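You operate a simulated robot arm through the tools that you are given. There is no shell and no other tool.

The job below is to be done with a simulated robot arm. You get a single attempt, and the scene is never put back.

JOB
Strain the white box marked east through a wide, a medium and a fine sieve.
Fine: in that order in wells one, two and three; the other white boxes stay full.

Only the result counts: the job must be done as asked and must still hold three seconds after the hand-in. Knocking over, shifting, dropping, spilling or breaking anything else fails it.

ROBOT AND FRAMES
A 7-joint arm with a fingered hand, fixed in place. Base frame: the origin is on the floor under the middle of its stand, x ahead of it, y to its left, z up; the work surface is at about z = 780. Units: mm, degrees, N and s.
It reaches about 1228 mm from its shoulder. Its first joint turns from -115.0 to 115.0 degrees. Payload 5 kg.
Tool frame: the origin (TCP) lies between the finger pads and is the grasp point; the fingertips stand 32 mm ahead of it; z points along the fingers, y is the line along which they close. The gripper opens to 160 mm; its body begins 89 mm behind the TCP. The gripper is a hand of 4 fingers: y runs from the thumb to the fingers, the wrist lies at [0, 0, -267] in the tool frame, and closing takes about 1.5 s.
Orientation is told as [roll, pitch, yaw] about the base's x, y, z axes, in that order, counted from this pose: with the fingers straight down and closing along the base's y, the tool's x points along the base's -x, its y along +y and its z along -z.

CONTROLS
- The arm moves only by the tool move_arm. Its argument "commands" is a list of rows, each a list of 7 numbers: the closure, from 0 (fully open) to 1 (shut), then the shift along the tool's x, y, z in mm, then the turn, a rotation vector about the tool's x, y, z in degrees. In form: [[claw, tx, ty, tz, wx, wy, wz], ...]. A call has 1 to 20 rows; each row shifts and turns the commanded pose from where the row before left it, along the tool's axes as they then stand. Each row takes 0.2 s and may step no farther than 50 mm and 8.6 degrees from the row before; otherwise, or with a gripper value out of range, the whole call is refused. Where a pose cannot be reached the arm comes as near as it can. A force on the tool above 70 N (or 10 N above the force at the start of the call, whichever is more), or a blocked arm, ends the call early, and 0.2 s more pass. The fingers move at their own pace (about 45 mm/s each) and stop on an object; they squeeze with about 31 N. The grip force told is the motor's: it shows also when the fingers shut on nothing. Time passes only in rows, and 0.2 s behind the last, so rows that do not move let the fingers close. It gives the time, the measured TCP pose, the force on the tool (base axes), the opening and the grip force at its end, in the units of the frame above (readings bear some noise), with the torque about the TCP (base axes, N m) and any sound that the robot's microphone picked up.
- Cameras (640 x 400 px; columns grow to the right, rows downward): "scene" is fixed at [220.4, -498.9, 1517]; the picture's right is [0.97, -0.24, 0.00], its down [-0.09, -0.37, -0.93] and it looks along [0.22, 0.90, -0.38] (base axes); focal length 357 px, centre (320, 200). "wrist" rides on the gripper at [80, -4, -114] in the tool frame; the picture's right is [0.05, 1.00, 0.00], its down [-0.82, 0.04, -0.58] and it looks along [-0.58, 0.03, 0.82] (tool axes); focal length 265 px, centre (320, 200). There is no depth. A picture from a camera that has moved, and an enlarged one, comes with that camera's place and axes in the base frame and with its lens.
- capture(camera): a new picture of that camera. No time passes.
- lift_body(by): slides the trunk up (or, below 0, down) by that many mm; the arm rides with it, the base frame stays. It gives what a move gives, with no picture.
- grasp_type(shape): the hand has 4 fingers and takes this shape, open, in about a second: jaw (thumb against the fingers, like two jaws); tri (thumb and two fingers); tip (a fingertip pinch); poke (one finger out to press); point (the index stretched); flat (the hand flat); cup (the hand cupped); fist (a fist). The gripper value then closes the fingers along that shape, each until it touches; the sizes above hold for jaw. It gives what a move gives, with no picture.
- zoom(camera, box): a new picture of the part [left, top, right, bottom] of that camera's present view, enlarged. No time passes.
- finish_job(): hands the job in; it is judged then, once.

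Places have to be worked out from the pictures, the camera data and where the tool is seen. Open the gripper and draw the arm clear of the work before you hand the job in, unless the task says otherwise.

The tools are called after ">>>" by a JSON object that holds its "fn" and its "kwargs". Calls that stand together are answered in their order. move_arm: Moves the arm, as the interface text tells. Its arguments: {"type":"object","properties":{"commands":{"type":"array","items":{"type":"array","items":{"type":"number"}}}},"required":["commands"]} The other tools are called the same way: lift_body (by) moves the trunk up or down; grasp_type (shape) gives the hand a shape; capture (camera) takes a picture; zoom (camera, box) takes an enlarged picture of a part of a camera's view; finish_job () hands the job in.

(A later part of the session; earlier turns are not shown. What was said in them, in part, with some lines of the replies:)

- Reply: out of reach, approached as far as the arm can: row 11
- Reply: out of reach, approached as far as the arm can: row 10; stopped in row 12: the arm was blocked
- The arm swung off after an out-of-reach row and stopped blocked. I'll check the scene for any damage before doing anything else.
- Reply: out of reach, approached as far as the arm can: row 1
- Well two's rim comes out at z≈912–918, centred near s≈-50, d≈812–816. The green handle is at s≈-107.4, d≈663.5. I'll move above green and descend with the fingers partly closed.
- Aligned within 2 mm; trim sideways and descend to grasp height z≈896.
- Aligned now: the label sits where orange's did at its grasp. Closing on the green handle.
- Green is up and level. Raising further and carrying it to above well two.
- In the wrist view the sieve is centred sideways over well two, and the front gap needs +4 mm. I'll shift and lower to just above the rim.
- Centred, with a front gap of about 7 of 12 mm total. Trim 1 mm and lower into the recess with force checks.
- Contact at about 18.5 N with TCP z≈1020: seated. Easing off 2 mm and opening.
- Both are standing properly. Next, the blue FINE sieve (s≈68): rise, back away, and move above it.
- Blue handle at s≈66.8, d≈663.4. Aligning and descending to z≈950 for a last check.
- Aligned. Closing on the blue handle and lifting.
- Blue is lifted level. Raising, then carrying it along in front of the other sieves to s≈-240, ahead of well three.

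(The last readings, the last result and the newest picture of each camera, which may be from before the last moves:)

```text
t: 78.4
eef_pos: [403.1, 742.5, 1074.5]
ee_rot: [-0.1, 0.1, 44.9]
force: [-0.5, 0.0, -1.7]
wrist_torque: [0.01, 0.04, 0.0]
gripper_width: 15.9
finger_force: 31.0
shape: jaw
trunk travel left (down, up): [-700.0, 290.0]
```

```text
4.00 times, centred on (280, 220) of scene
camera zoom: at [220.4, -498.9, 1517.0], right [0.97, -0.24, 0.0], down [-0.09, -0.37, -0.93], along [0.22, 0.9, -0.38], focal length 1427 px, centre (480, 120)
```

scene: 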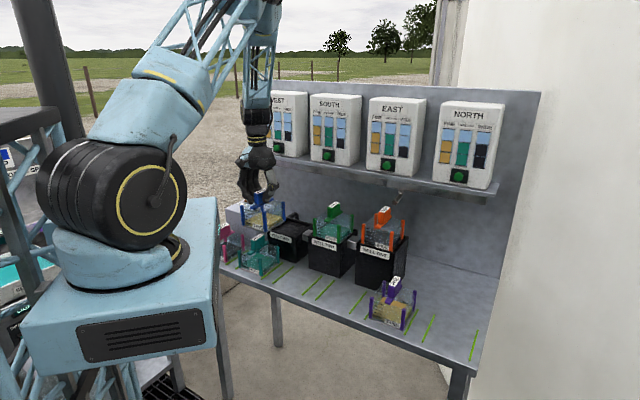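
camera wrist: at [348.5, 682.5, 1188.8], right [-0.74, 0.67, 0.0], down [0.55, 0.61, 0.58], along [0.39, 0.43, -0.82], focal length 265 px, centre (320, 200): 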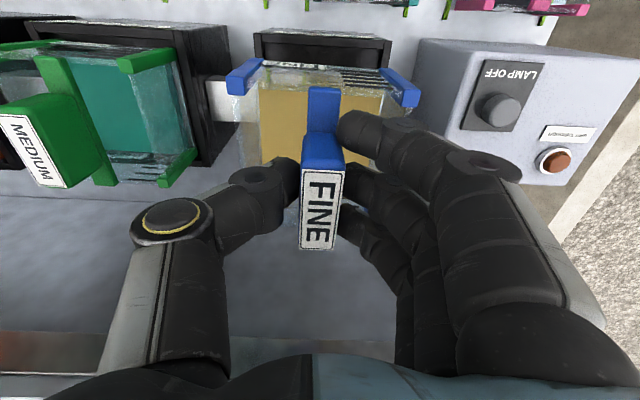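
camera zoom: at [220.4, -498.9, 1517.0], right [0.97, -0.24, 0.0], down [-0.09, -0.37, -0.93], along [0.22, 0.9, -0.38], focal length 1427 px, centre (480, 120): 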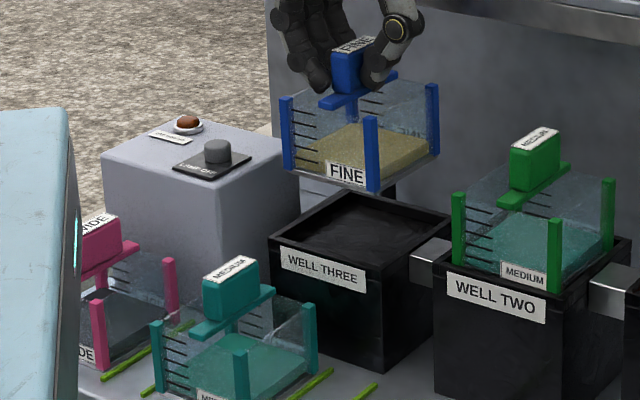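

Well three needs only about +2 mm in d and -0.4 mm in s. Before lowering I'll check the clearance to the lamp box beside it.

>>> {"fn": "zoom", "kwargs": {"camera": "wrist", "box": [370, 10, 640, 220]}}

>>> {"fn": "zoom", "kwargs": {"camera": "scene", "box": [225, 180, 305, 260]}}

```text
1.90 times, centred on (505, 115) of wrist
camera zoom: at [348.5, 682.5, 1188.8], right [-0.74, 0.67, 0.0], down [0.55, 0.61, 0.58], along [0.39, 0.43, -0.82], focal length 506 px, centre (-32, 362)
```

zoom: 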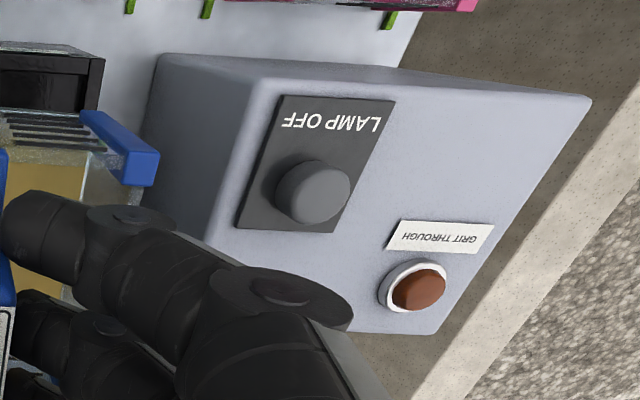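

```text
5.00 times, centred on (265, 220) of scene
camera zoom: at [220.4, -498.9, 1517.0], right [0.97, -0.24, 0.0], down [-0.09, -0.37, -0.93], along [0.22, 0.9, -0.38], focal length 1784 px, centre (595, 100)
```

zoom: 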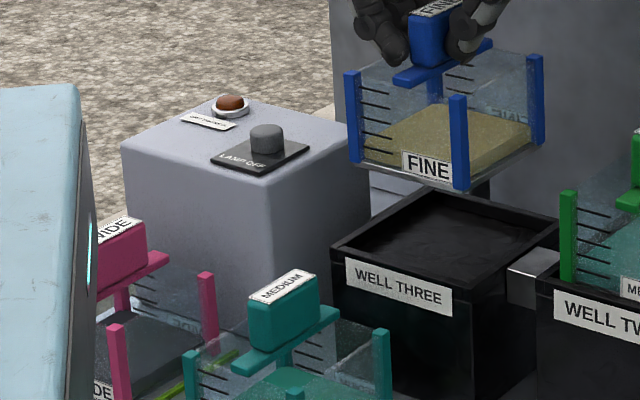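

The lamp box's side is at s≈-368, about 60 mm clear of the fingers. Trimming and lowering to just above well three's rim.

>>> {"fn": "move_arm", "kwargs": {"commands": [[1, -2.1, -0.4, 15, 0, 0, 0], [1, 0, 0, 20, 0, 0, 0], [1, 0, 0, 14, 0, 0, 0], [1, 0, 0, 0, 0, 0, 0], [1, 0, 0, 0, 0, 0, 0]]}}

>>> {"fn": "zoom", "kwargs": {"camera": "wrist", "box": [205, 15, 435, 155]}}

>>> {"fn": "zoom", "kwargs": {"camera": "scene", "box": [260, 190, 330, 260]}}

```text
t: 79.6
eef_pos: [403.3, 742.8, 1027.1]
ee_rot: [-0.2, 0.0, 44.8]
force: [0.7, -0.6, -1.9]
wrist_torque: [0.0, 0.08, 0.0]
gripper_width: 16.0
finger_force: 30.4
shape: jaw
trunk travel left (down, up): [-700.0, 290.0]
```

```text
2.78 times, centred on (320, 85) of wrist
camera zoom: at [348.6, 682.6, 1140.5], right [-0.74, 0.67, 0.0], down [0.55, 0.61, 0.58], along [0.39, 0.43, -0.82], focal length 738 px, centre (320, 520)
```

zoom: 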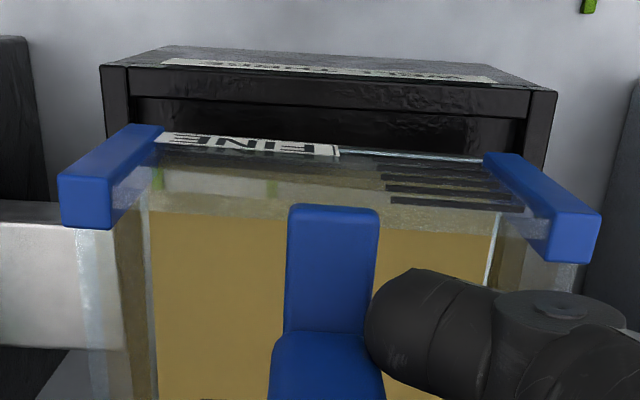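

```text
5.71 times, centred on (295, 225) of scene
camera zoom: at [220.4, -498.9, 1517.0], right [0.97, -0.24, 0.0], down [-0.09, -0.37, -0.93], along [0.22, 0.9, -0.38], focal length 2039 px, centre (463, 57)
```

zoom: 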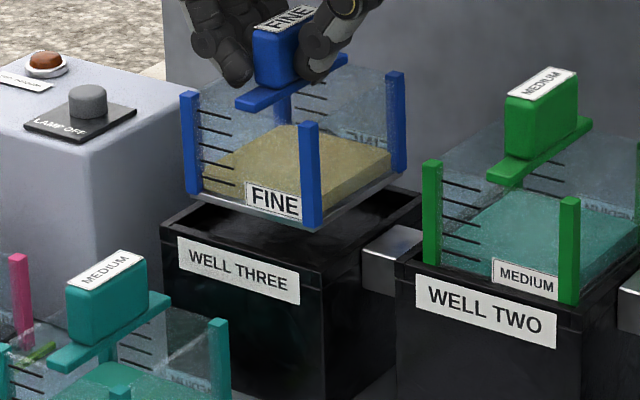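

>>> {"fn": "move_arm", "kwargs": {"commands": [[1, -2, -0.6, 4, 0, 0, 0], [1, 0, 0, 4, 0, 0, 0], [1, 0, 0, 4, 0, 0, 0], [1, 0, 0, 0, 0, 0, 0], [1, 0, 0, 0, 0, 0, 0]]}}

>>> {"fn": "zoom", "kwargs": {"camera": "wrist", "box": [205, 15, 435, 155]}}

>>> {"fn": "zoom", "kwargs": {"camera": "scene", "box": [260, 190, 330, 260]}}

```text
t: 80.8
eef_pos: [404.7, 743.6, 1012.8]
ee_rot: [-0.1, -0.1, 44.9]
force: [-0.2, -0.2, -1.4]
wrist_torque: [0.03, 0.0, -0.02]
gripper_width: 16.1
finger_force: 31.1
shape: jaw
trunk travel left (down, up): [-700.0, 290.0]
```

```text
2.78 times, centred on (320, 85) of wrist
camera zoom: at [350.7, 684.0, 1127.6], right [-0.74, 0.67, 0.0], down [0.55, 0.61, 0.58], along [0.39, 0.43, -0.82], focal length 738 px, centre (320, 520)
```

zoom: 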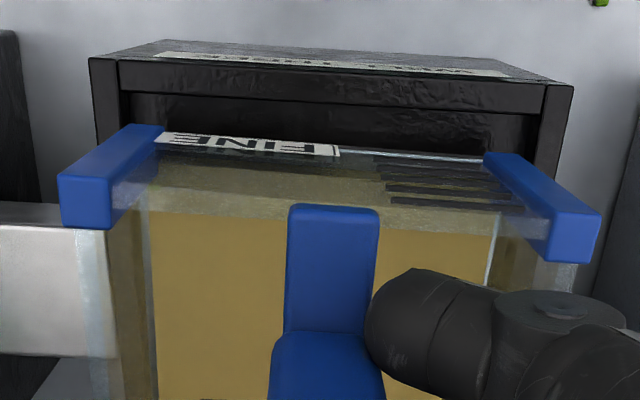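

```text
5.71 times, centred on (295, 225) of scene
camera zoom: at [220.4, -498.9, 1517.0], right [0.97, -0.24, 0.0], down [-0.09, -0.37, -0.93], along [0.22, 0.9, -0.38], focal length 2039 px, centre (463, 57)
```

zoom: 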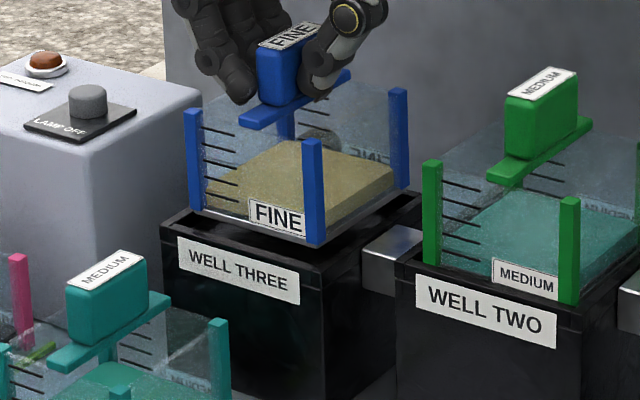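

Well centred now (front gap 6.5 mm). Continuing down.

>>> {"fn": "move_arm", "kwargs": {"commands": [[1, 0, 0, 4, 0, 0, 0], [1, 0, 0, 4, 0, 0, 0], [1, 0, 0, 4, 0, 0, 0], [1, 0, 0, 0, 0, 0, 0]]}}

>>> {"fn": "zoom", "kwargs": {"camera": "scene", "box": [260, 190, 330, 260]}}

>>> {"fn": "move_arm", "kwargs": {"commands": [[1, 0, 0, 2.5, 0, 0, 0], [1, 0, 0, 0, 0, 0, 0]]}}

>>> {"fn": "move_arm", "kwargs": {"commands": [[1, 0, 0, 2.5, 0, 0, 0], [1, 0, 0, 0, 0, 0, 0]]}}

```text
t: 81.8
eef_pos: [404.6, 744.2, 1001.9]
ee_rot: [-0.1, 0.1, 44.9]
force: [-0.1, -0.9, -2.0]
wrist_torque: [0.0, 0.02, -0.02]
gripper_width: 15.9
finger_force: 30.8
shape: jaw
trunk travel left (down, up): [-700.0, 290.0]
```

```text
5.71 times, centred on (295, 225) of scene
camera zoom: at [220.4, -498.9, 1517.0], right [0.97, -0.24, 0.0], down [-0.09, -0.37, -0.93], along [0.22, 0.9, -0.38], focal length 2039 px, centre (463, 57)
```

zoom: 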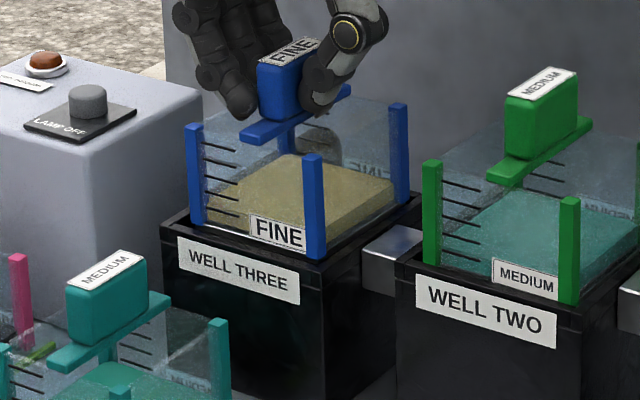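

```text
t: 82.4
eef_pos: [403.7, 745.0, 1001.3]
ee_rot: [-0.1, 0.1, 44.9]
force: [-0.6, 0.0, -2.3]
wrist_torque: [0.0, 0.01, -0.03]
gripper_width: 15.8
finger_force: 31.1
shape: jaw
trunk travel left (down, up): [-700.0, 290.0]
```

```text
t: 83.0
eef_pos: [405.2, 743.7, 997.9]
ee_rot: [-0.2, 0.0, 45.0]
force: [0.0, 0.2, -1.7]
wrist_torque: [-0.03, 0.0, 0.02]
gripper_width: 15.9
finger_force: 31.0
shape: jaw
trunk travel left (down, up): [-700.0, 290.0]
```

>>> {"fn": "move_arm", "kwargs": {"commands": [[1, 0, 0, 2.5, 0, 0, 0], [1, 0, 0, 0, 0, 0, 0]]}}

>>> {"fn": "move_arm", "kwargs": {"commands": [[1, 0, 0, 2, 0, 0, 0], [1, 0, 0, 0, 0, 0, 0]]}}

>>> {"fn": "zoom", "kwargs": {"camera": "scene", "box": [260, 190, 330, 260]}}

```text
t: 83.6
eef_pos: [407.0, 744.3, 996.7]
ee_rot: [-0.1, -0.1, 44.9]
force: [0.1, -1.0, 5.7]
wrist_torque: [0.04, 0.1, -0.01]
gripper_width: 16.0
finger_force: 31.0
shape: jaw
trunk travel left (down, up): [-700.0, 290.0]
```

```text
t: 84.2
eef_pos: [406.6, 743.6, 995.7]
ee_rot: [0.0, -0.2, 45.0]
force: [4.3, -0.2, 20.8]
wrist_torque: [0.0, 0.0, 0.02]
gripper_width: 16.5
finger_force: 31.0
shape: jaw
trunk travel left (down, up): [-700.0, 290.0]
```

```text
5.71 times, centred on (295, 225) of scene
camera zoom: at [220.4, -498.9, 1517.0], right [0.97, -0.24, 0.0], down [-0.09, -0.37, -0.93], along [0.22, 0.9, -0.38], focal length 2039 px, centre (463, 57)
```

zoom: 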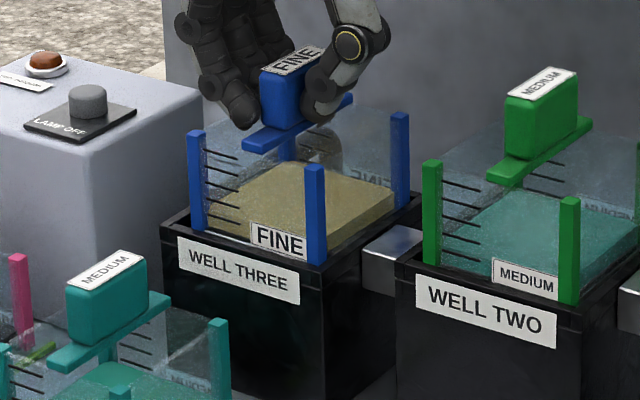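

Contact at about 21 N with TCP z≈996, matching the expected floor step. Easing off and releasing.

>>> {"fn": "move_arm", "kwargs": {"commands": [[1, 0, 0, -2, 0, 0, 0], [1, 0, 0, 0, 0, 0, 0], [0.85, 0, 0, 0, 0, 0, 0], [0.8, 0, 0, 0, 0, 0, 0], [0.7, 0, 0, 0, 0, 0, 0], [0.6, 0, 0, 0, 0, 0, 0], [0.6, 0, 0, 0, 0, 0, 0], [0.6, 0, 0, 0, 0, 0, 0]]}}

>>> {"fn": "zoom", "kwargs": {"camera": "scene", "box": [250, 180, 340, 270]}}

>>> {"fn": "capture", "kwargs": {"camera": "wrist"}}

```text
t: 86.0
eef_pos: [405.4, 743.6, 994.9]
ee_rot: [-0.2, -0.1, 44.8]
force: [-0.2, 0.3, 0.8]
wrist_torque: [-0.03, -0.01, -0.01]
gripper_width: 63.2
finger_force: 0.0
shape: jaw
trunk travel left (down, up): [-700.0, 290.0]
```

```text
4.44 times, centred on (295, 225) of scene
camera zoom: at [220.4, -498.9, 1517.0], right [0.97, -0.24, 0.0], down [-0.09, -0.37, -0.93], along [0.22, 0.9, -0.38], focal length 1586 px, centre (431, 89)
```

zoom: 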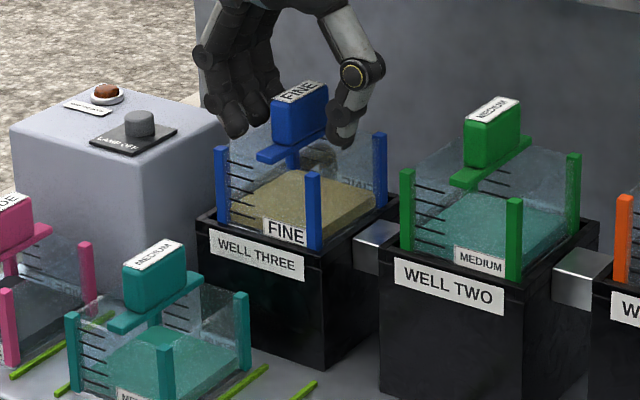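

```text
taken
camera wrist: at [350.8, 684.3, 1109.0], right [-0.74, 0.67, 0.0], down [0.55, 0.61, 0.58], along [0.39, 0.43, -0.82], focal length 265 px, centre (320, 200)
```

wrist: 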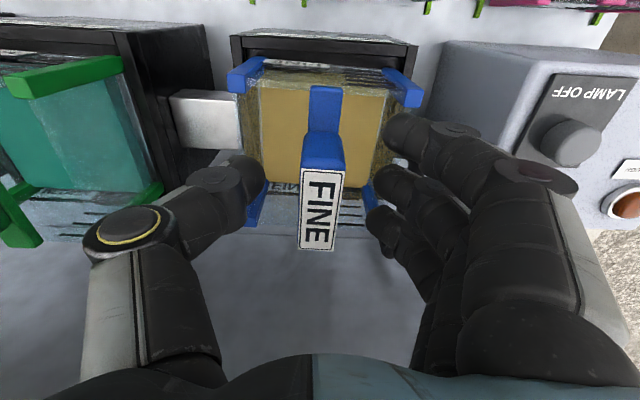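

All three sieves are seated. I'll rise and back away, then look over the whole arrangement.

>>> {"fn": "move_arm", "kwargs": {"commands": [[0.6, 0, 0, -15, 0, 0, 0], [0.6, 0, 0, -30, 0, 0, 0], [0.6, 0, 0, -40, 0, 0, 0], [0.6, 0, 0, -45, 0, 0, 0], [0.6, 0, 0, -45, 0, 0, 0], [0.6, 20, -20, -20, 0, 0, 0], [0.5, 35, -30, 0, 0, 0, 0], [0.4, 35, -30, 0, 0, 0, 0], [0.2, 35, -30, 0, 0, 0, 0], [0, 35, -30, 0, 0, 0, 0], [0, 15, -20, 0, 0, 0, 0], [0, 0, -20, 0, 0, 0, 0], [0, 0, 0, 0, 0, 0, 0]]}}

>>> {"fn": "capture", "kwargs": {"camera": "wrist"}}

>>> {"fn": "zoom", "kwargs": {"camera": "scene", "box": [250, 160, 430, 300]}}

>>> {"fn": "capture", "kwargs": {"camera": "scene"}}

```text
t: 88.8
eef_pos: [408.0, 493.1, 1190.4]
ee_rot: [0.0, 0.0, 45.0]
force: [-0.8, 0.0, -1.1]
wrist_torque: [-0.04, -0.02, 0.02]
gripper_width: 159.7
finger_force: 0.1
shape: jaw
trunk travel left (down, up): [-700.0, 290.0]
```

```text
taken
camera wrist: at [354.3, 433.8, 1304.2], right [-0.74, 0.67, 0.0], down [0.55, 0.61, 0.58], along [0.39, 0.43, -0.82], focal length 265 px, centre (320, 200)
```

wrist: 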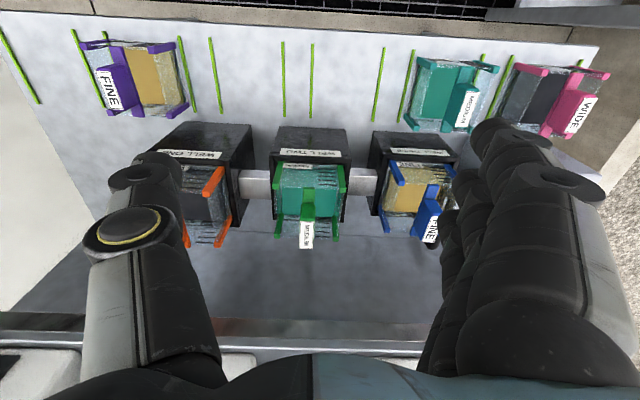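

```text
2.86 times, centred on (340, 230) of scene
camera zoom: at [220.4, -498.9, 1517.0], right [0.97, -0.24, 0.0], down [-0.09, -0.37, -0.93], along [0.22, 0.9, -0.38], focal length 1019 px, centre (263, 114)
```

zoom: 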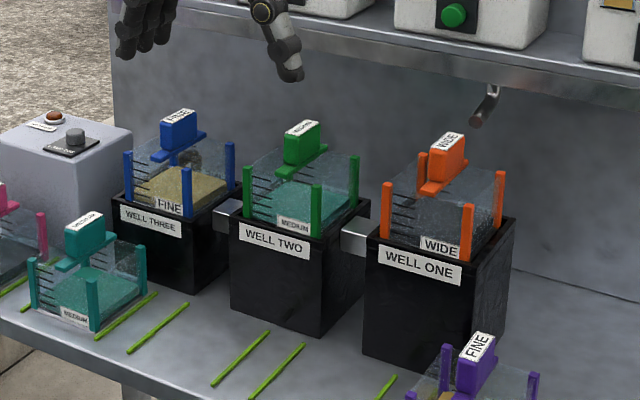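

```text
taken
```

scene: 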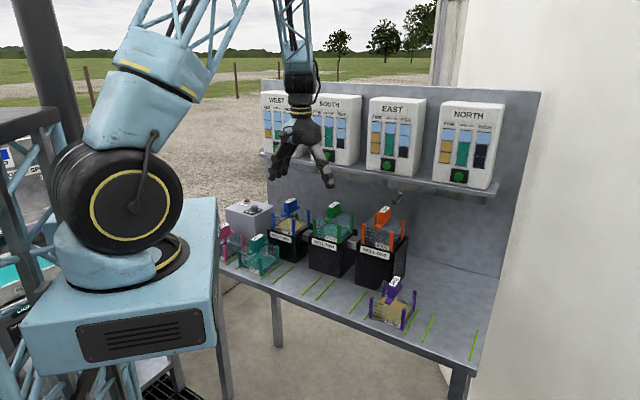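

Everything is in place: wide in well one, medium in two, fine in three. Now for the EAST button, I'll shape the hand to "poke" and see where the fingertip sits.

>>> {"fn": "grasp_type", "kwargs": {"shape": "poke"}}

>>> {"fn": "capture", "kwargs": {"camera": "wrist"}}

>>> {"fn": "zoom", "kwargs": {"camera": "scene", "box": [250, 80, 380, 210]}}

```text
t: 89.7
eef_pos: [408.8, 494.1, 1189.8]
ee_rot: [-0.1, 0.0, 44.8]
force: [0.1, -0.5, -1.0]
wrist_torque: [-0.02, 0.0, 0.01]
gripper_width: 0.1
finger_force: 0.0
shape: poke
trunk travel left (down, up): [-700.0, 290.0]
```

```text
taken
camera wrist: at [354.7, 433.5, 1304.3], right [-0.74, 0.67, 0.0], down [0.55, 0.61, 0.58], along [0.39, 0.43, -0.82], focal length 265 px, centre (320, 200)
```

wrist: 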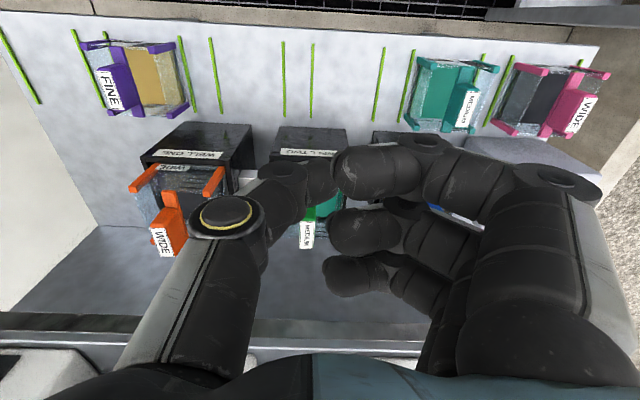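

```text
3.08 times, centred on (315, 145) of scene
camera zoom: at [220.4, -498.9, 1517.0], right [0.97, -0.24, 0.0], down [-0.09, -0.37, -0.93], along [0.22, 0.9, -0.38], focal length 1098 px, centre (335, 369)
```

zoom: 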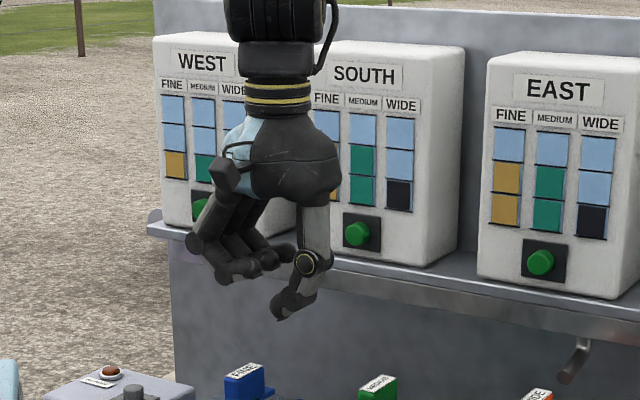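

>>> {"fn": "grasp_type", "kwargs": {"shape": "point"}}

>>> {"fn": "capture", "kwargs": {"camera": "wrist"}}

>>> {"fn": "zoom", "kwargs": {"camera": "scene", "box": [250, 80, 380, 210]}}

```text
t: 90.6
eef_pos: [408.3, 493.5, 1190.9]
ee_rot: [-0.1, 0.0, 44.9]
force: [-0.1, -0.1, 0.4]
wrist_torque: [0.01, 0.02, 0.01]
gripper_width: 152.3
finger_force: 0.1
shape: point
trunk travel left (down, up): [-700.0, 290.0]
```

```text
taken
camera wrist: at [354.7, 433.6, 1304.3], right [-0.74, 0.67, 0.0], down [0.55, 0.61, 0.58], along [0.39, 0.43, -0.82], focal length 265 px, centre (320, 200)
```

wrist: 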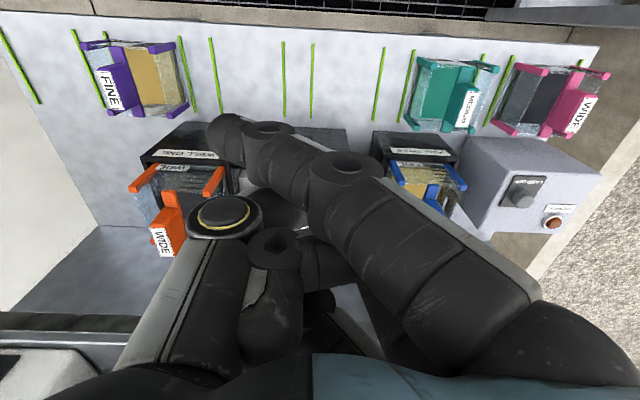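

```text
3.08 times, centred on (315, 145) of scene
camera zoom: at [220.4, -498.9, 1517.0], right [0.97, -0.24, 0.0], down [-0.09, -0.37, -0.93], along [0.22, 0.9, -0.38], focal length 1098 px, centre (335, 369)
```

zoom: 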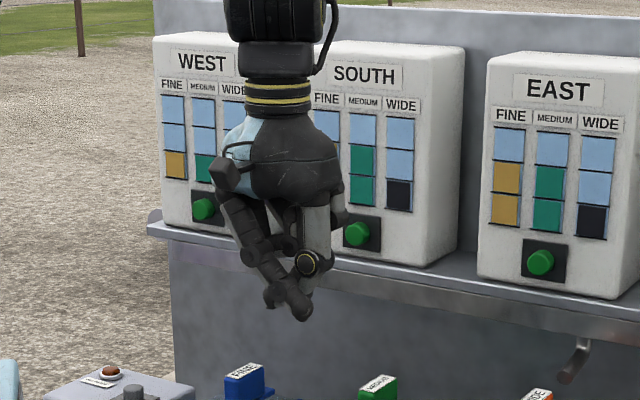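

"Poke" puts its tip on the tool axis, which is better. Switching back and zooming to locate the tip exactly.

>>> {"fn": "grasp_type", "kwargs": {"shape": "poke"}}

>>> {"fn": "zoom", "kwargs": {"camera": "wrist", "box": [190, 120, 450, 300]}}

>>> {"fn": "zoom", "kwargs": {"camera": "scene", "box": [280, 140, 340, 200]}}

>>> {"fn": "zoom", "kwargs": {"camera": "scene", "box": [360, 140, 430, 210]}}

```text
t: 91.5
eef_pos: [409.0, 493.7, 1190.1]
ee_rot: [-0.2, 0.0, 44.9]
force: [0.6, -0.4, -0.2]
wrist_torque: [-0.01, 0.03, 0.03]
gripper_width: 0.0
finger_force: 0.0
shape: poke
trunk travel left (down, up): [-700.0, 290.0]
```

```text
2.22 times, centred on (320, 210) of wrist
camera zoom: at [354.7, 433.6, 1304.3], right [-0.74, 0.67, 0.0], down [0.55, 0.61, 0.58], along [0.39, 0.43, -0.82], focal length 590 px, centre (320, 178)
```

zoom: 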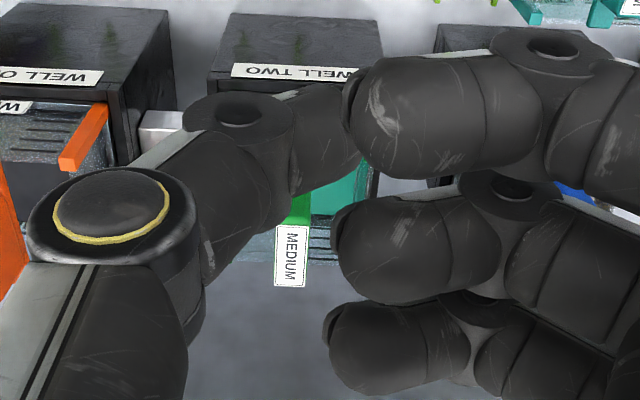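

```text
6.67 times, centred on (310, 170) of scene
camera zoom: at [220.4, -498.9, 1517.0], right [0.97, -0.24, 0.0], down [-0.09, -0.37, -0.93], along [0.22, 0.9, -0.38], focal length 2378 px, centre (387, 400)
```

zoom: 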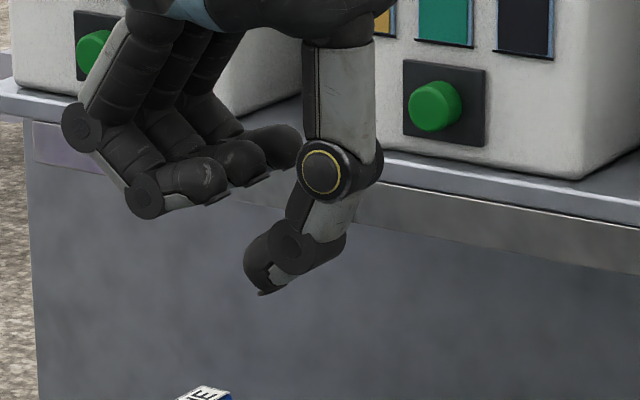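

```text
5.71 times, centred on (395, 175) of scene
camera zoom: at [220.4, -498.9, 1517.0], right [0.97, -0.24, 0.0], down [-0.09, -0.37, -0.93], along [0.22, 0.9, -0.38], focal length 2039 px, centre (-109, 343)
```

zoom: 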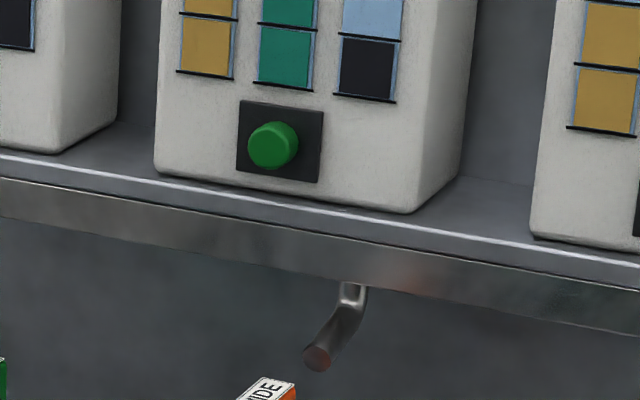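

The poke tip (the thumb) sits about 32 mm ahead of the TCP on the axis. I'll move high to in front of the EAST box, then tilt the hand forward 60°.

>>> {"fn": "move_arm", "kwargs": {"commands": [[0, -15, -25, -5, 0, 0, 0], [0, -26, -33, -5, 0, 0, 0], [0, -26, -33, 0, 0, 0, 0], [0, -26, -33, 0, 0, 0, 0], [0, -24, -32, 0, 0, 0, 0], [0, 0, 0, 0, 0, -7.5, 0], [0, 0, 0, 0, 0, -7.5, 0], [0, 0, 0, 0, 0, -7.5, 0], [0, 0, 0, 0, 0, -7.5, 0], [0, 0, 0, 0, 0, 0, 0]]}}

>>> {"fn": "capture", "kwargs": {"camera": "wrist"}}

>>> {"fn": "capture", "kwargs": {"camera": "scene"}}

```text
t: 93.7
eef_pos: [602.2, 464.5, 1200.6]
ee_rot: [-0.1, -30.0, 45.1]
force: [-0.2, -1.1, -0.8]
wrist_torque: [0.02, 0.01, 0.02]
gripper_width: 0.2
finger_force: 0.1
shape: poke
trunk travel left (down, up): [-700.0, 290.0]
```

```text
taken
camera wrist: at [515.0, 372.2, 1259.2], right [-0.74, 0.68, -0.03], down [0.26, 0.33, 0.91], along [0.62, 0.66, -0.42], focal length 265 px, centre (320, 200)
```

wrist: 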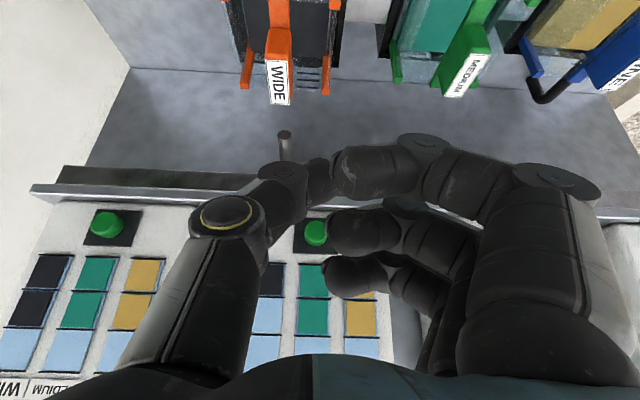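

```text
taken
```

scene: 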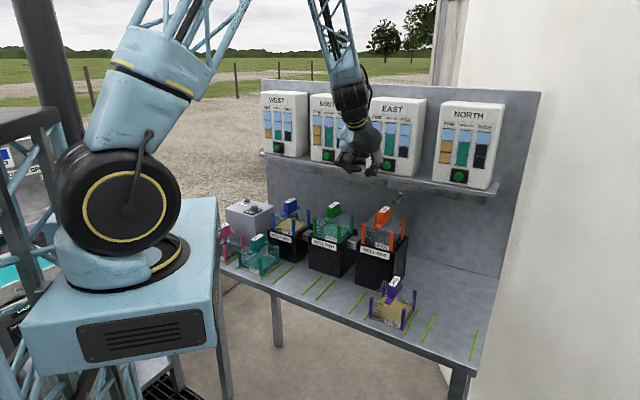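

The button is at about (723, 589, 1163), i.e. s≈94.7, d≈927, in line with the hand. I'll tilt the rest of the way to 60°.

>>> {"fn": "move_arm", "kwargs": {"commands": [[0, 0, 0, 0, 0, -7.5, 0], [0, 0, 0, 0, 0, -7.5, 0], [0, 0, 0, 0, 0, -7.5, 0], [0, 0, 0, 0, 0, -7.5, 0], [0, 0, 0, 0, 0, 0, 0], [0, 0, 0, 0, 0, 0, 0]]}}

>>> {"fn": "capture", "kwargs": {"camera": "wrist"}}

>>> {"fn": "capture", "kwargs": {"camera": "scene"}}

```text
t: 95.1
eef_pos: [601.7, 464.4, 1199.9]
ee_rot: [-0.2, -60.0, 45.1]
force: [-0.3, -0.2, 0.4]
wrist_torque: [-0.02, 0.02, 0.02]
gripper_width: 0.0
finger_force: 0.0
shape: poke
trunk travel left (down, up): [-700.0, 290.0]
```

```text
taken
camera wrist: at [506.6, 364.1, 1188.0], right [-0.72, 0.69, -0.05], down [-0.1, -0.03, 0.99], along [0.68, 0.72, 0.09], focal length 265 px, centre (320, 200)
```

wrist: 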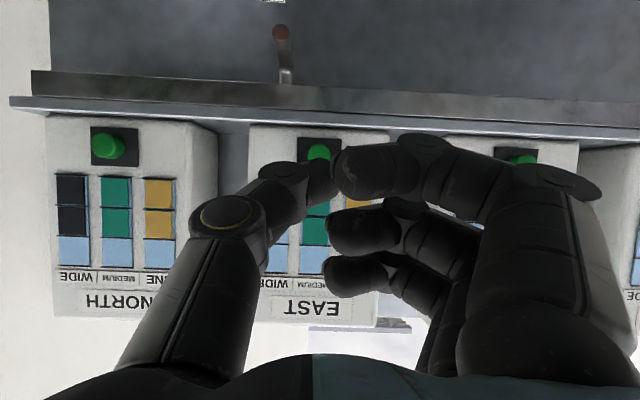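

```text
taken
```

scene: 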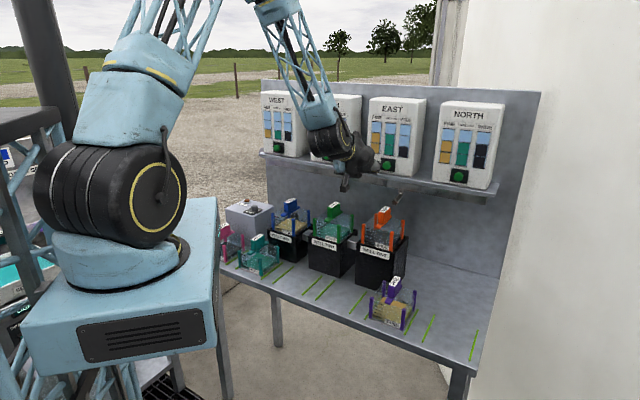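

The EAST button is directly ahead (s≈94.8, z≈1160). I'll lower to match its height and move forward, leaving about 30 mm before contact.

>>> {"fn": "move_arm", "kwargs": {"commands": [[0, -6, 0, 25, 0, 0, 0], [0, -8, 0, 30, 0, 0, 0], [0, -8, 0, 30, 0, 0, 0], [0, -5, 0, 22, 0, 0, 0], [0, 0, 0, 0, 0, 0, 0], [0, 0, 0, 0, 0, 0, 0]]}}

>>> {"fn": "capture", "kwargs": {"camera": "wrist"}}

>>> {"fn": "zoom", "kwargs": {"camera": "scene", "box": [330, 120, 430, 220]}}

```text
t: 96.5
eef_pos: [677.8, 540.7, 1169.4]
ee_rot: [-0.2, -59.9, 45.1]
force: [0.1, 0.9, 0.0]
wrist_torque: [0.0, 0.02, 0.02]
gripper_width: 0.0
finger_force: 0.0
shape: poke
trunk travel left (down, up): [-700.0, 290.0]
```

```text
taken
camera wrist: at [582.3, 438.5, 1157.2], right [-0.72, 0.69, -0.05], down [-0.1, -0.03, 0.99], along [0.68, 0.72, 0.09], focal length 265 px, centre (320, 200)
```

wrist: 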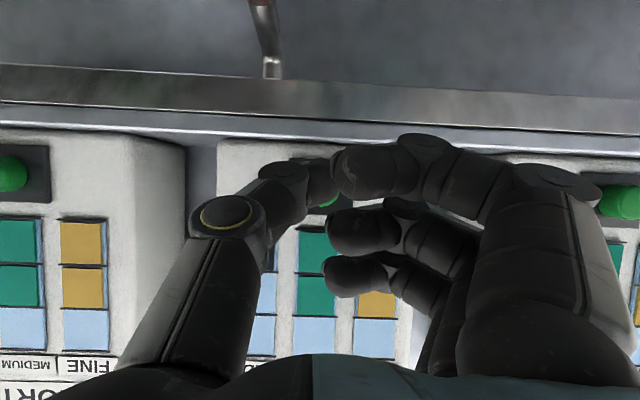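

```text
4.00 times, centred on (380, 170) of scene
camera zoom: at [220.4, -498.9, 1517.0], right [0.97, -0.24, 0.0], down [-0.09, -0.37, -0.93], along [0.22, 0.9, -0.38], focal length 1427 px, centre (80, 320)
```

zoom: 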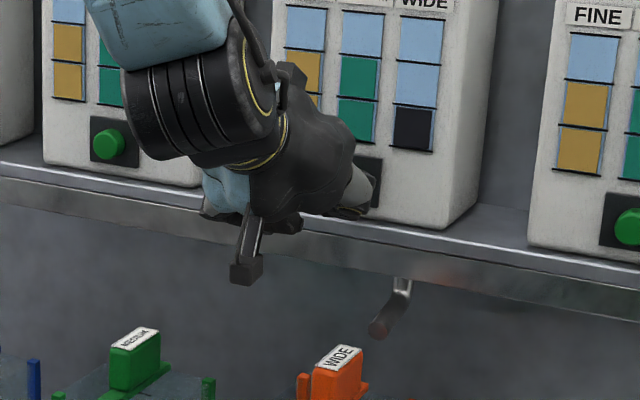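

The tip projects right onto the button. I'll advance along the button axis in small steps and watch force and sound.

>>> {"fn": "move_arm", "kwargs": {"commands": [[0, -5, 0, 8.66, 0, 0, 0], [0, -5, 0, 8.66, 0, 0, 0], [0, 0, 0, 0, 0, 0, 0]]}}

>>> {"fn": "move_arm", "kwargs": {"commands": [[0, -2, 0, 3.46, 0, 0, 0], [0, 0, 0, 0, 0, 0, 0]]}}

>>> {"fn": "zoom", "kwargs": {"camera": "scene", "box": [350, 130, 410, 190]}}

>>> {"fn": "capture", "kwargs": {"camera": "wrist"}}

```text
t: 97.3
eef_pos: [691.5, 554.5, 1170.8]
ee_rot: [-0.2, -59.9, 45.1]
force: [-0.1, -1.4, 0.1]
wrist_torque: [-0.03, 0.01, 0.0]
gripper_width: 0.0
finger_force: 0.1
shape: poke
trunk travel left (down, up): [-700.0, 290.0]
```

```text
t: 97.9
eef_pos: [693.9, 556.4, 1169.1]
ee_rot: [-0.2, -60.1, 45.0]
force: [-1.3, -1.1, 0.1]
wrist_torque: [-0.02, 0.01, 0.04]
gripper_width: 0.0
finger_force: 0.1
shape: poke
trunk travel left (down, up): [-700.0, 290.0]
heard: click
```

```text
6.67 times, centred on (380, 160) of scene
camera zoom: at [220.4, -498.9, 1517.0], right [0.97, -0.24, 0.0], down [-0.09, -0.37, -0.93], along [0.22, 0.9, -0.38], focal length 2378 px, centre (-80, 467)
```

zoom: 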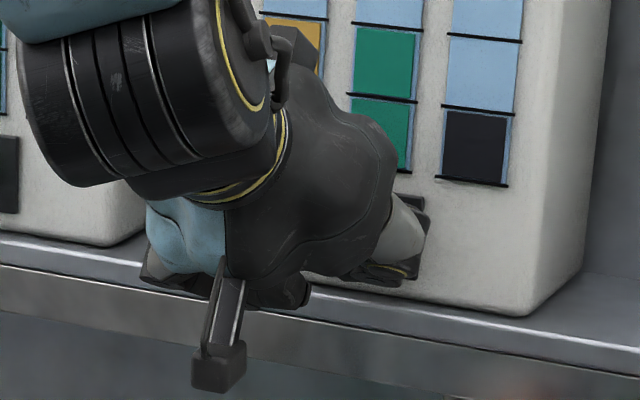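

```text
taken
camera wrist: at [598.7, 455.7, 1157.7], right [-0.72, 0.69, -0.05], down [-0.1, -0.03, 0.99], along [0.68, 0.72, 0.09], focal length 265 px, centre (320, 200)
```

wrist: 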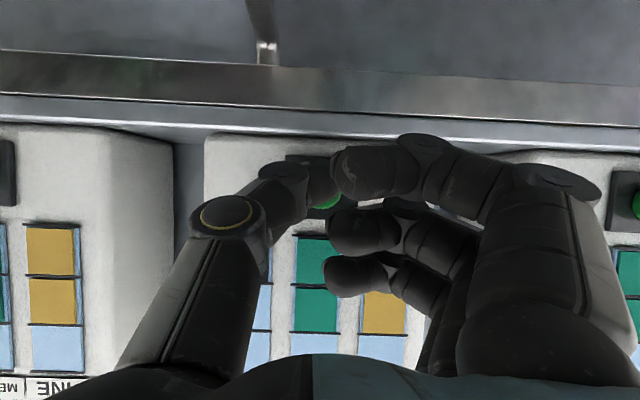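

A click was heard: the EAST button is pressed. Backing straight off along the same line.

>>> {"fn": "move_arm", "kwargs": {"commands": [[0, 5, 0, -8.66, 0, 0, 0], [0, 10, 0, -17.3, 0, 0, 0], [0, 20, 0, -34.6, 0, 0, 0], [0, 20, 0, -34.6, 0, 0, 0], [0, 20, 0, -34.6, 0, 0, 0], [0, 0, 0, 0, 0, 0, 0]]}}

>>> {"fn": "capture", "kwargs": {"camera": "scene"}}

>>> {"fn": "zoom", "kwargs": {"camera": "scene", "box": [220, 160, 430, 300]}}

>>> {"fn": "zoom", "kwargs": {"camera": "scene", "box": [235, 195, 275, 225]}}

```text
t: 99.3
eef_pos: [585.8, 450.2, 1171.9]
ee_rot: [-0.2, -59.9, 45.1]
force: [-0.8, -0.2, 0.0]
wrist_torque: [0.03, 0.02, -0.01]
gripper_width: 0.0
finger_force: 0.0
shape: poke
trunk travel left (down, up): [-700.0, 290.0]
```

```text
taken
```

scene: 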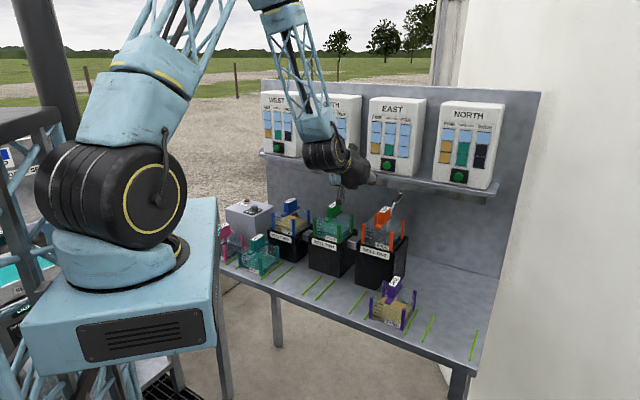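

```text
2.86 times, centred on (325, 230) of scene
camera zoom: at [220.4, -498.9, 1517.0], right [0.97, -0.24, 0.0], down [-0.09, -0.37, -0.93], along [0.22, 0.9, -0.38], focal length 1019 px, centre (306, 114)
```

zoom: 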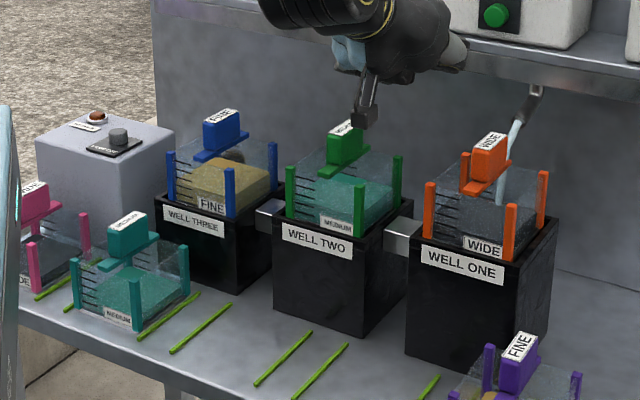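

```text
13.33 times, centred on (255, 210) of scene
camera zoom: at [220.4, -498.9, 1517.0], right [0.97, -0.24, 0.0], down [-0.09, -0.37, -0.93], along [0.22, 0.9, -0.38], focal length 4757 px, centre (1187, 67)
```

zoom: 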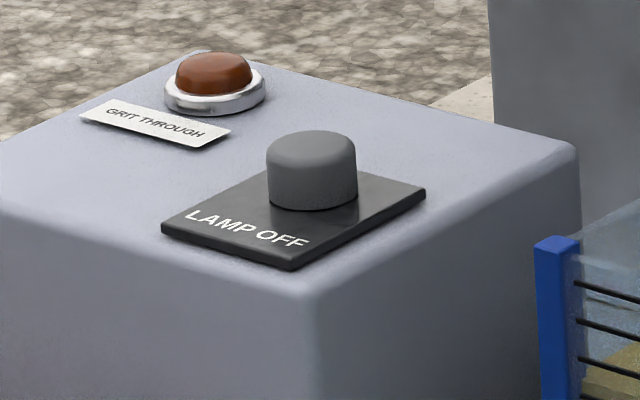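

A stream is pouring from the tap into the WIDE sieve in well one. I'll wait while it drains, watching the EAST gauges, the sieves and the "GRIT THROUGH" lamp.

>>> {"fn": "move_arm", "kwargs": {"commands": [[0, 20, 0, -34.6, 0, 0, 0], [0, 0, 0, 0, 0, 0, 0], [0, 0, 0, 0, 0, 0, 0], [0, 0, 0, 0, 0, 0, 0], [0, 0, 0, 0, 0, 0, 0], [0, 0, 0, 0, 0, 0, 0], [0, 0, 0, 0, 0, 0, 0], [0, 0, 0, 0, 0, 0, 0], [0, 0, 0, 0, 0, 0, 0], [0, 0, 0, 0, 0, 0, 0], [0, 0, 0, 0, 0, 0, 0], [0, 0, 0, 0, 0, 0, 0], [0, 0, 0, 0, 0, 0, 0], [0, 0, 0, 0, 0, 0, 0], [0, 0, 0, 0, 0, 0, 0]]}}

>>> {"fn": "zoom", "kwargs": {"camera": "scene", "box": [220, 160, 430, 300]}}

>>> {"fn": "zoom", "kwargs": {"camera": "scene", "box": [360, 90, 430, 210]}}

>>> {"fn": "zoom", "kwargs": {"camera": "scene", "box": [235, 195, 345, 255]}}

```text
t: 102.5
eef_pos: [558.6, 423.2, 1171.2]
ee_rot: [-0.2, -60.0, 45.1]
force: [-0.5, -0.2, 0.2]
wrist_torque: [-0.02, -0.01, -0.02]
gripper_width: 0.0
finger_force: 0.1
shape: poke
trunk travel left (down, up): [-700.0, 290.0]
```

```text
2.86 times, centred on (325, 230) of scene
camera zoom: at [220.4, -498.9, 1517.0], right [0.97, -0.24, 0.0], down [-0.09, -0.37, -0.93], along [0.22, 0.9, -0.38], focal length 1019 px, centre (306, 114)
```

zoom: 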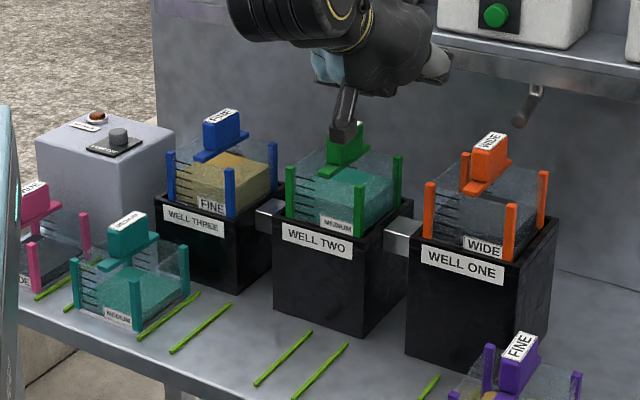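

```text
3.33 times, centred on (395, 150) of scene
camera zoom: at [220.4, -498.9, 1517.0], right [0.97, -0.24, 0.0], down [-0.09, -0.37, -0.93], along [0.22, 0.9, -0.38], focal length 1189 px, centre (70, 367)
```

zoom: 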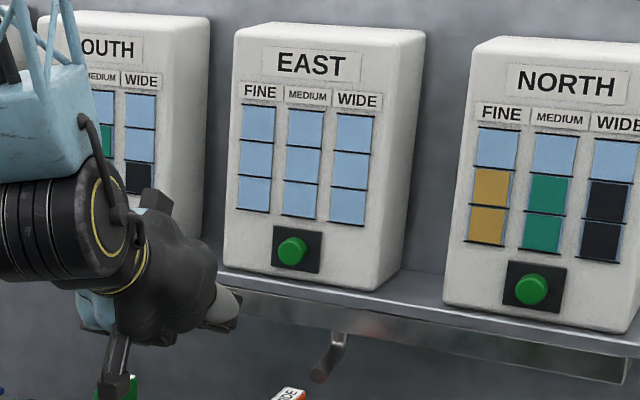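

```text
5.82 times, centred on (290, 225) of scene
camera zoom: at [220.4, -498.9, 1517.0], right [0.97, -0.24, 0.0], down [-0.09, -0.37, -0.93], along [0.22, 0.9, -0.38], focal length 2076 px, centre (494, 54)
```

zoom: 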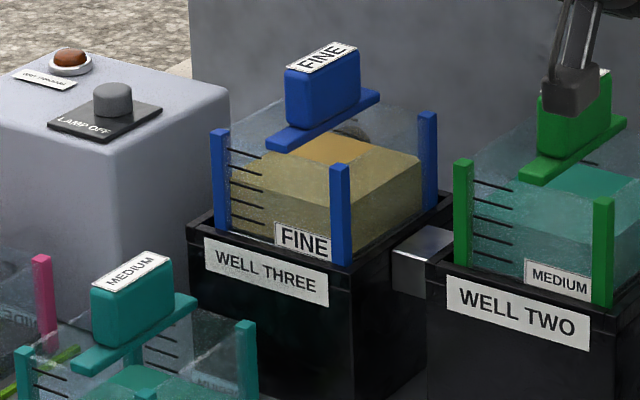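

EAST is now empty, all its gauges blue, and the sieve beds have risen. The lamp stays dark and the other boxes are unchanged. I'll raise the arm, untilt it and draw it clear.

>>> {"fn": "move_arm", "kwargs": {"commands": [[0, -30, 0, -17.3, 0, 0, 0], [0, -34.6, 0, -20, 0, 0, 0], [0, -34.6, 0, -20, 0, 0, 0], [0, 0, 0, 0, 0, 7.5, 0], [0, 0, 0, 0, 0, 7.5, 0], [0, 0, 0, 0, 0, 7.5, 0], [0, 0, 0, 0, 0, 7.5, 0], [0, 0, 0, 0, 0, 7.5, 0], [0, 0, 0, 0, 0, 7.5, 0], [0, 0, 0, 0, 0, 7.5, 0], [0, 0, 0, 0, 0, 7.5, 0], [0, 0, 0, 0, 0, 0, 0]]}}

>>> {"fn": "capture", "kwargs": {"camera": "scene"}}

>>> {"fn": "zoom", "kwargs": {"camera": "scene", "box": [230, 160, 430, 300]}}

>>> {"fn": "zoom", "kwargs": {"camera": "scene", "box": [235, 195, 275, 225]}}

```text
t: 105.1
eef_pos: [557.9, 423.4, 1285.9]
ee_rot: [-0.1, 0.0, 45.0]
force: [-0.6, 0.5, 0.0]
wrist_torque: [-0.06, -0.06, -0.04]
gripper_width: 0.0
finger_force: 0.1
shape: poke
trunk travel left (down, up): [-700.0, 290.0]
```

```text
taken
```

scene: 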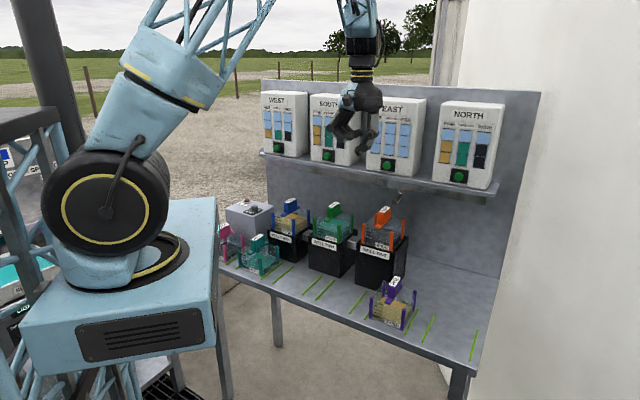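

```text
2.86 times, centred on (330, 230) of scene
camera zoom: at [220.4, -498.9, 1517.0], right [0.97, -0.24, 0.0], down [-0.09, -0.37, -0.93], along [0.22, 0.9, -0.38], focal length 1019 px, centre (291, 114)
```

zoom: 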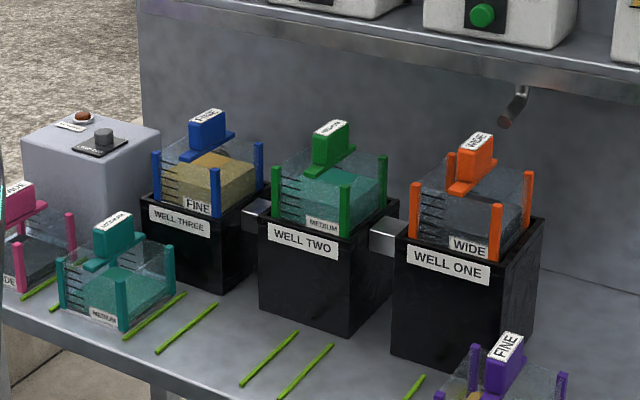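

```text
13.33 times, centred on (255, 210) of scene
camera zoom: at [220.4, -498.9, 1517.0], right [0.97, -0.24, 0.0], down [-0.09, -0.37, -0.93], along [0.22, 0.9, -0.38], focal length 4757 px, centre (1187, 67)
```

zoom: 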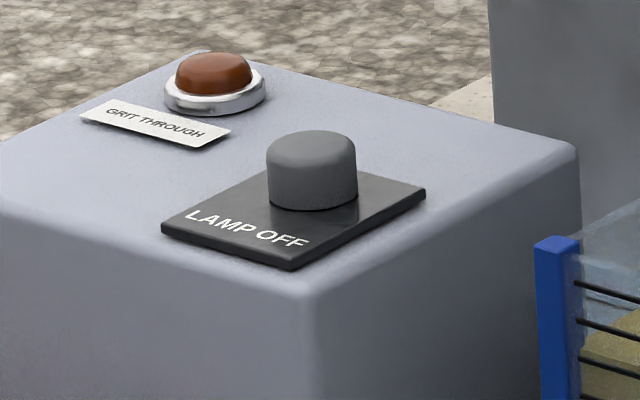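

The lamp is still dark. I'll open the hand to jaw and retreat toward the starting area.

>>> {"fn": "grasp_type", "kwargs": {"shape": "jaw"}}

>>> {"fn": "move_arm", "kwargs": {"commands": [[0, 20, 10, -20, 0, 0, 0], [0, 25, 25, -20, 0, 0, 0], [0, 20, 40, -15, 0, 0, 0], [0, 10, 45, -10, 0, 0, 0], [0, 0, 45, -10, 0, 0, 0], [0, 0, 45, -5, 0, 0, 0], [0, 0, 45, 0, 0, 0, 0], [0, 0, 45, 0, 0, 0, 0], [0, 0, 25, 0, 0, 0, 0], [0, 0, 0, 0, 0, 0, 0]]}}

>>> {"fn": "capture", "kwargs": {"camera": "scene"}}

>>> {"fn": "zoom", "kwargs": {"camera": "scene", "box": [250, 80, 410, 200]}}

>>> {"fn": "zoom", "kwargs": {"camera": "scene", "box": [360, 80, 520, 200]}}

>>> {"fn": "zoom", "kwargs": {"camera": "scene", "box": [350, 190, 430, 260]}}

>>> {"fn": "zoom", "kwargs": {"camera": "scene", "box": [210, 195, 370, 295]}}

```text
t: 106.0
eef_pos: [558.6, 421.9, 1286.0]
ee_rot: [0.0, 0.0, 44.9]
force: [-0.1, -0.5, 0.9]
wrist_torque: [0.0, -0.03, 0.03]
gripper_width: 159.9
finger_force: 0.0
shape: jaw
trunk travel left (down, up): [-700.0, 290.0]
```

```text
t: 108.2
eef_pos: [276.3, 599.6, 1364.7]
ee_rot: [-0.1, 0.0, 44.9]
force: [0.3, -0.1, -0.6]
wrist_torque: [0.01, 0.0, 0.02]
gripper_width: 159.7
finger_force: 0.0
shape: jaw
trunk travel left (down, up): [-700.0, 290.0]
```

```text
taken
```

scene: 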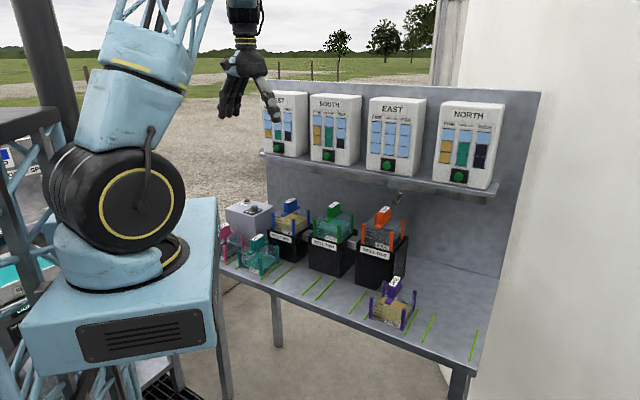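

```text
3.33 times, centred on (330, 140) of scene
camera zoom: at [220.4, -498.9, 1517.0], right [0.97, -0.24, 0.0], down [-0.09, -0.37, -0.93], along [0.22, 0.9, -0.38], focal length 1189 px, centre (287, 400)
```

zoom: 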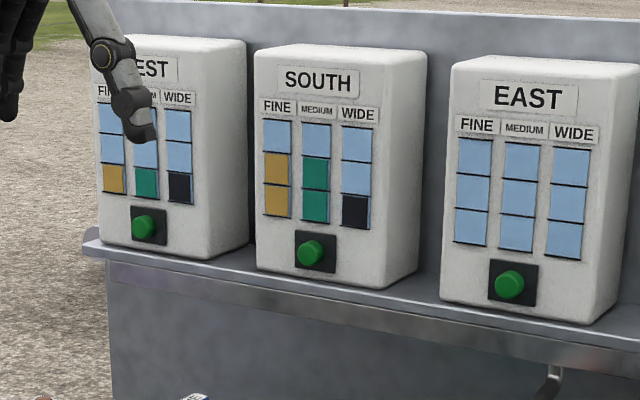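

```text
3.33 times, centred on (440, 140) of scene
camera zoom: at [220.4, -498.9, 1517.0], right [0.97, -0.24, 0.0], down [-0.09, -0.37, -0.93], along [0.22, 0.9, -0.38], focal length 1189 px, centre (-80, 400)
```

zoom: 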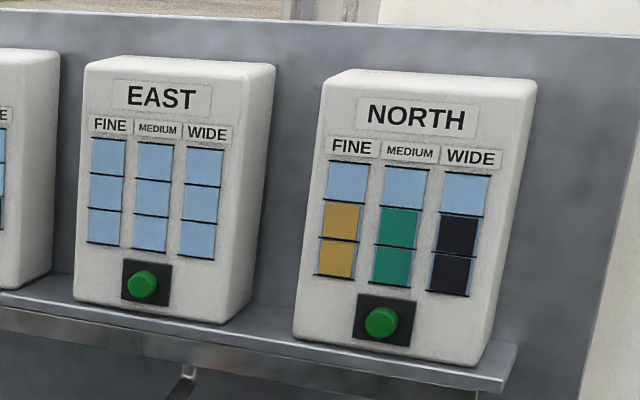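

```text
5.71 times, centred on (390, 225) of scene
camera zoom: at [220.4, -498.9, 1517.0], right [0.97, -0.24, 0.0], down [-0.09, -0.37, -0.93], along [0.22, 0.9, -0.38], focal length 2039 px, centre (-80, 57)
```

zoom: 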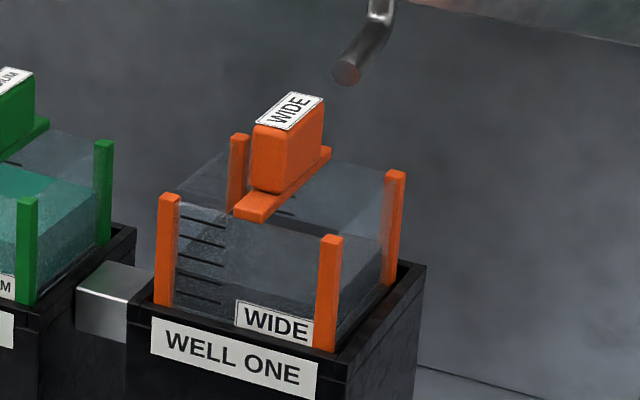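

```text
4.00 times, centred on (290, 245) of scene
camera zoom: at [220.4, -498.9, 1517.0], right [0.97, -0.24, 0.0], down [-0.09, -0.37, -0.93], along [0.22, 0.9, -0.38], focal length 1427 px, centre (440, 20)
```

zoom: 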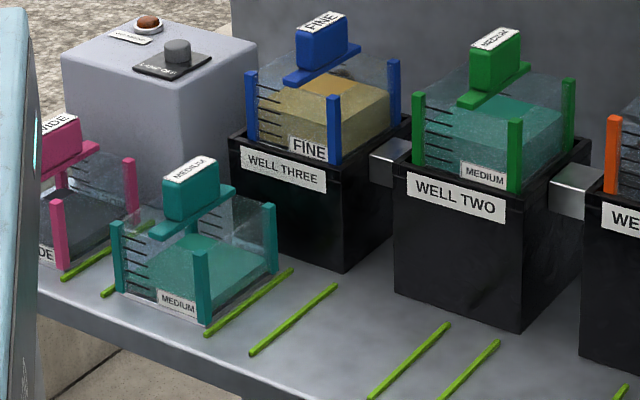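

EAST is empty; WEST, SOUTH and NORTH still show their original fill. The sieves stand seated in wells one, two and three, the lamp is dark, and the hand is open and clear. Handing the job in.

>>> {"fn": "finish_job", "kwargs": {}}

```text
The job is handed in.
```

The EAST box has been strained through the wide, medium and fine sieves, and I've handed the job in. I haven't seen the judge's verdict.

- **Sieves:** orange (WIDE) is in well one, green (MEDIUM) in well two and blue (FINE) in well three. All three are seated in the well recesses.
- **Straining:** I pressed EAST's green button once and heard it click. The tap poured into well one, and EAST now reads empty on all three gauges.
- **Lamp:** the "GRIT THROUGH" lamp stayed dark during and after the run.
- **Other boxes:** WEST, SOUTH and NORTH show the same levels as at the start.
- **Arm:** the hand is open and drawn back near its starting place.

Early on, while I was getting a closer look at the sieves, an out-of-reach move made the arm swing off to the right and stop. Pictures taken straight afterwards showed nothing knocked or shifted.
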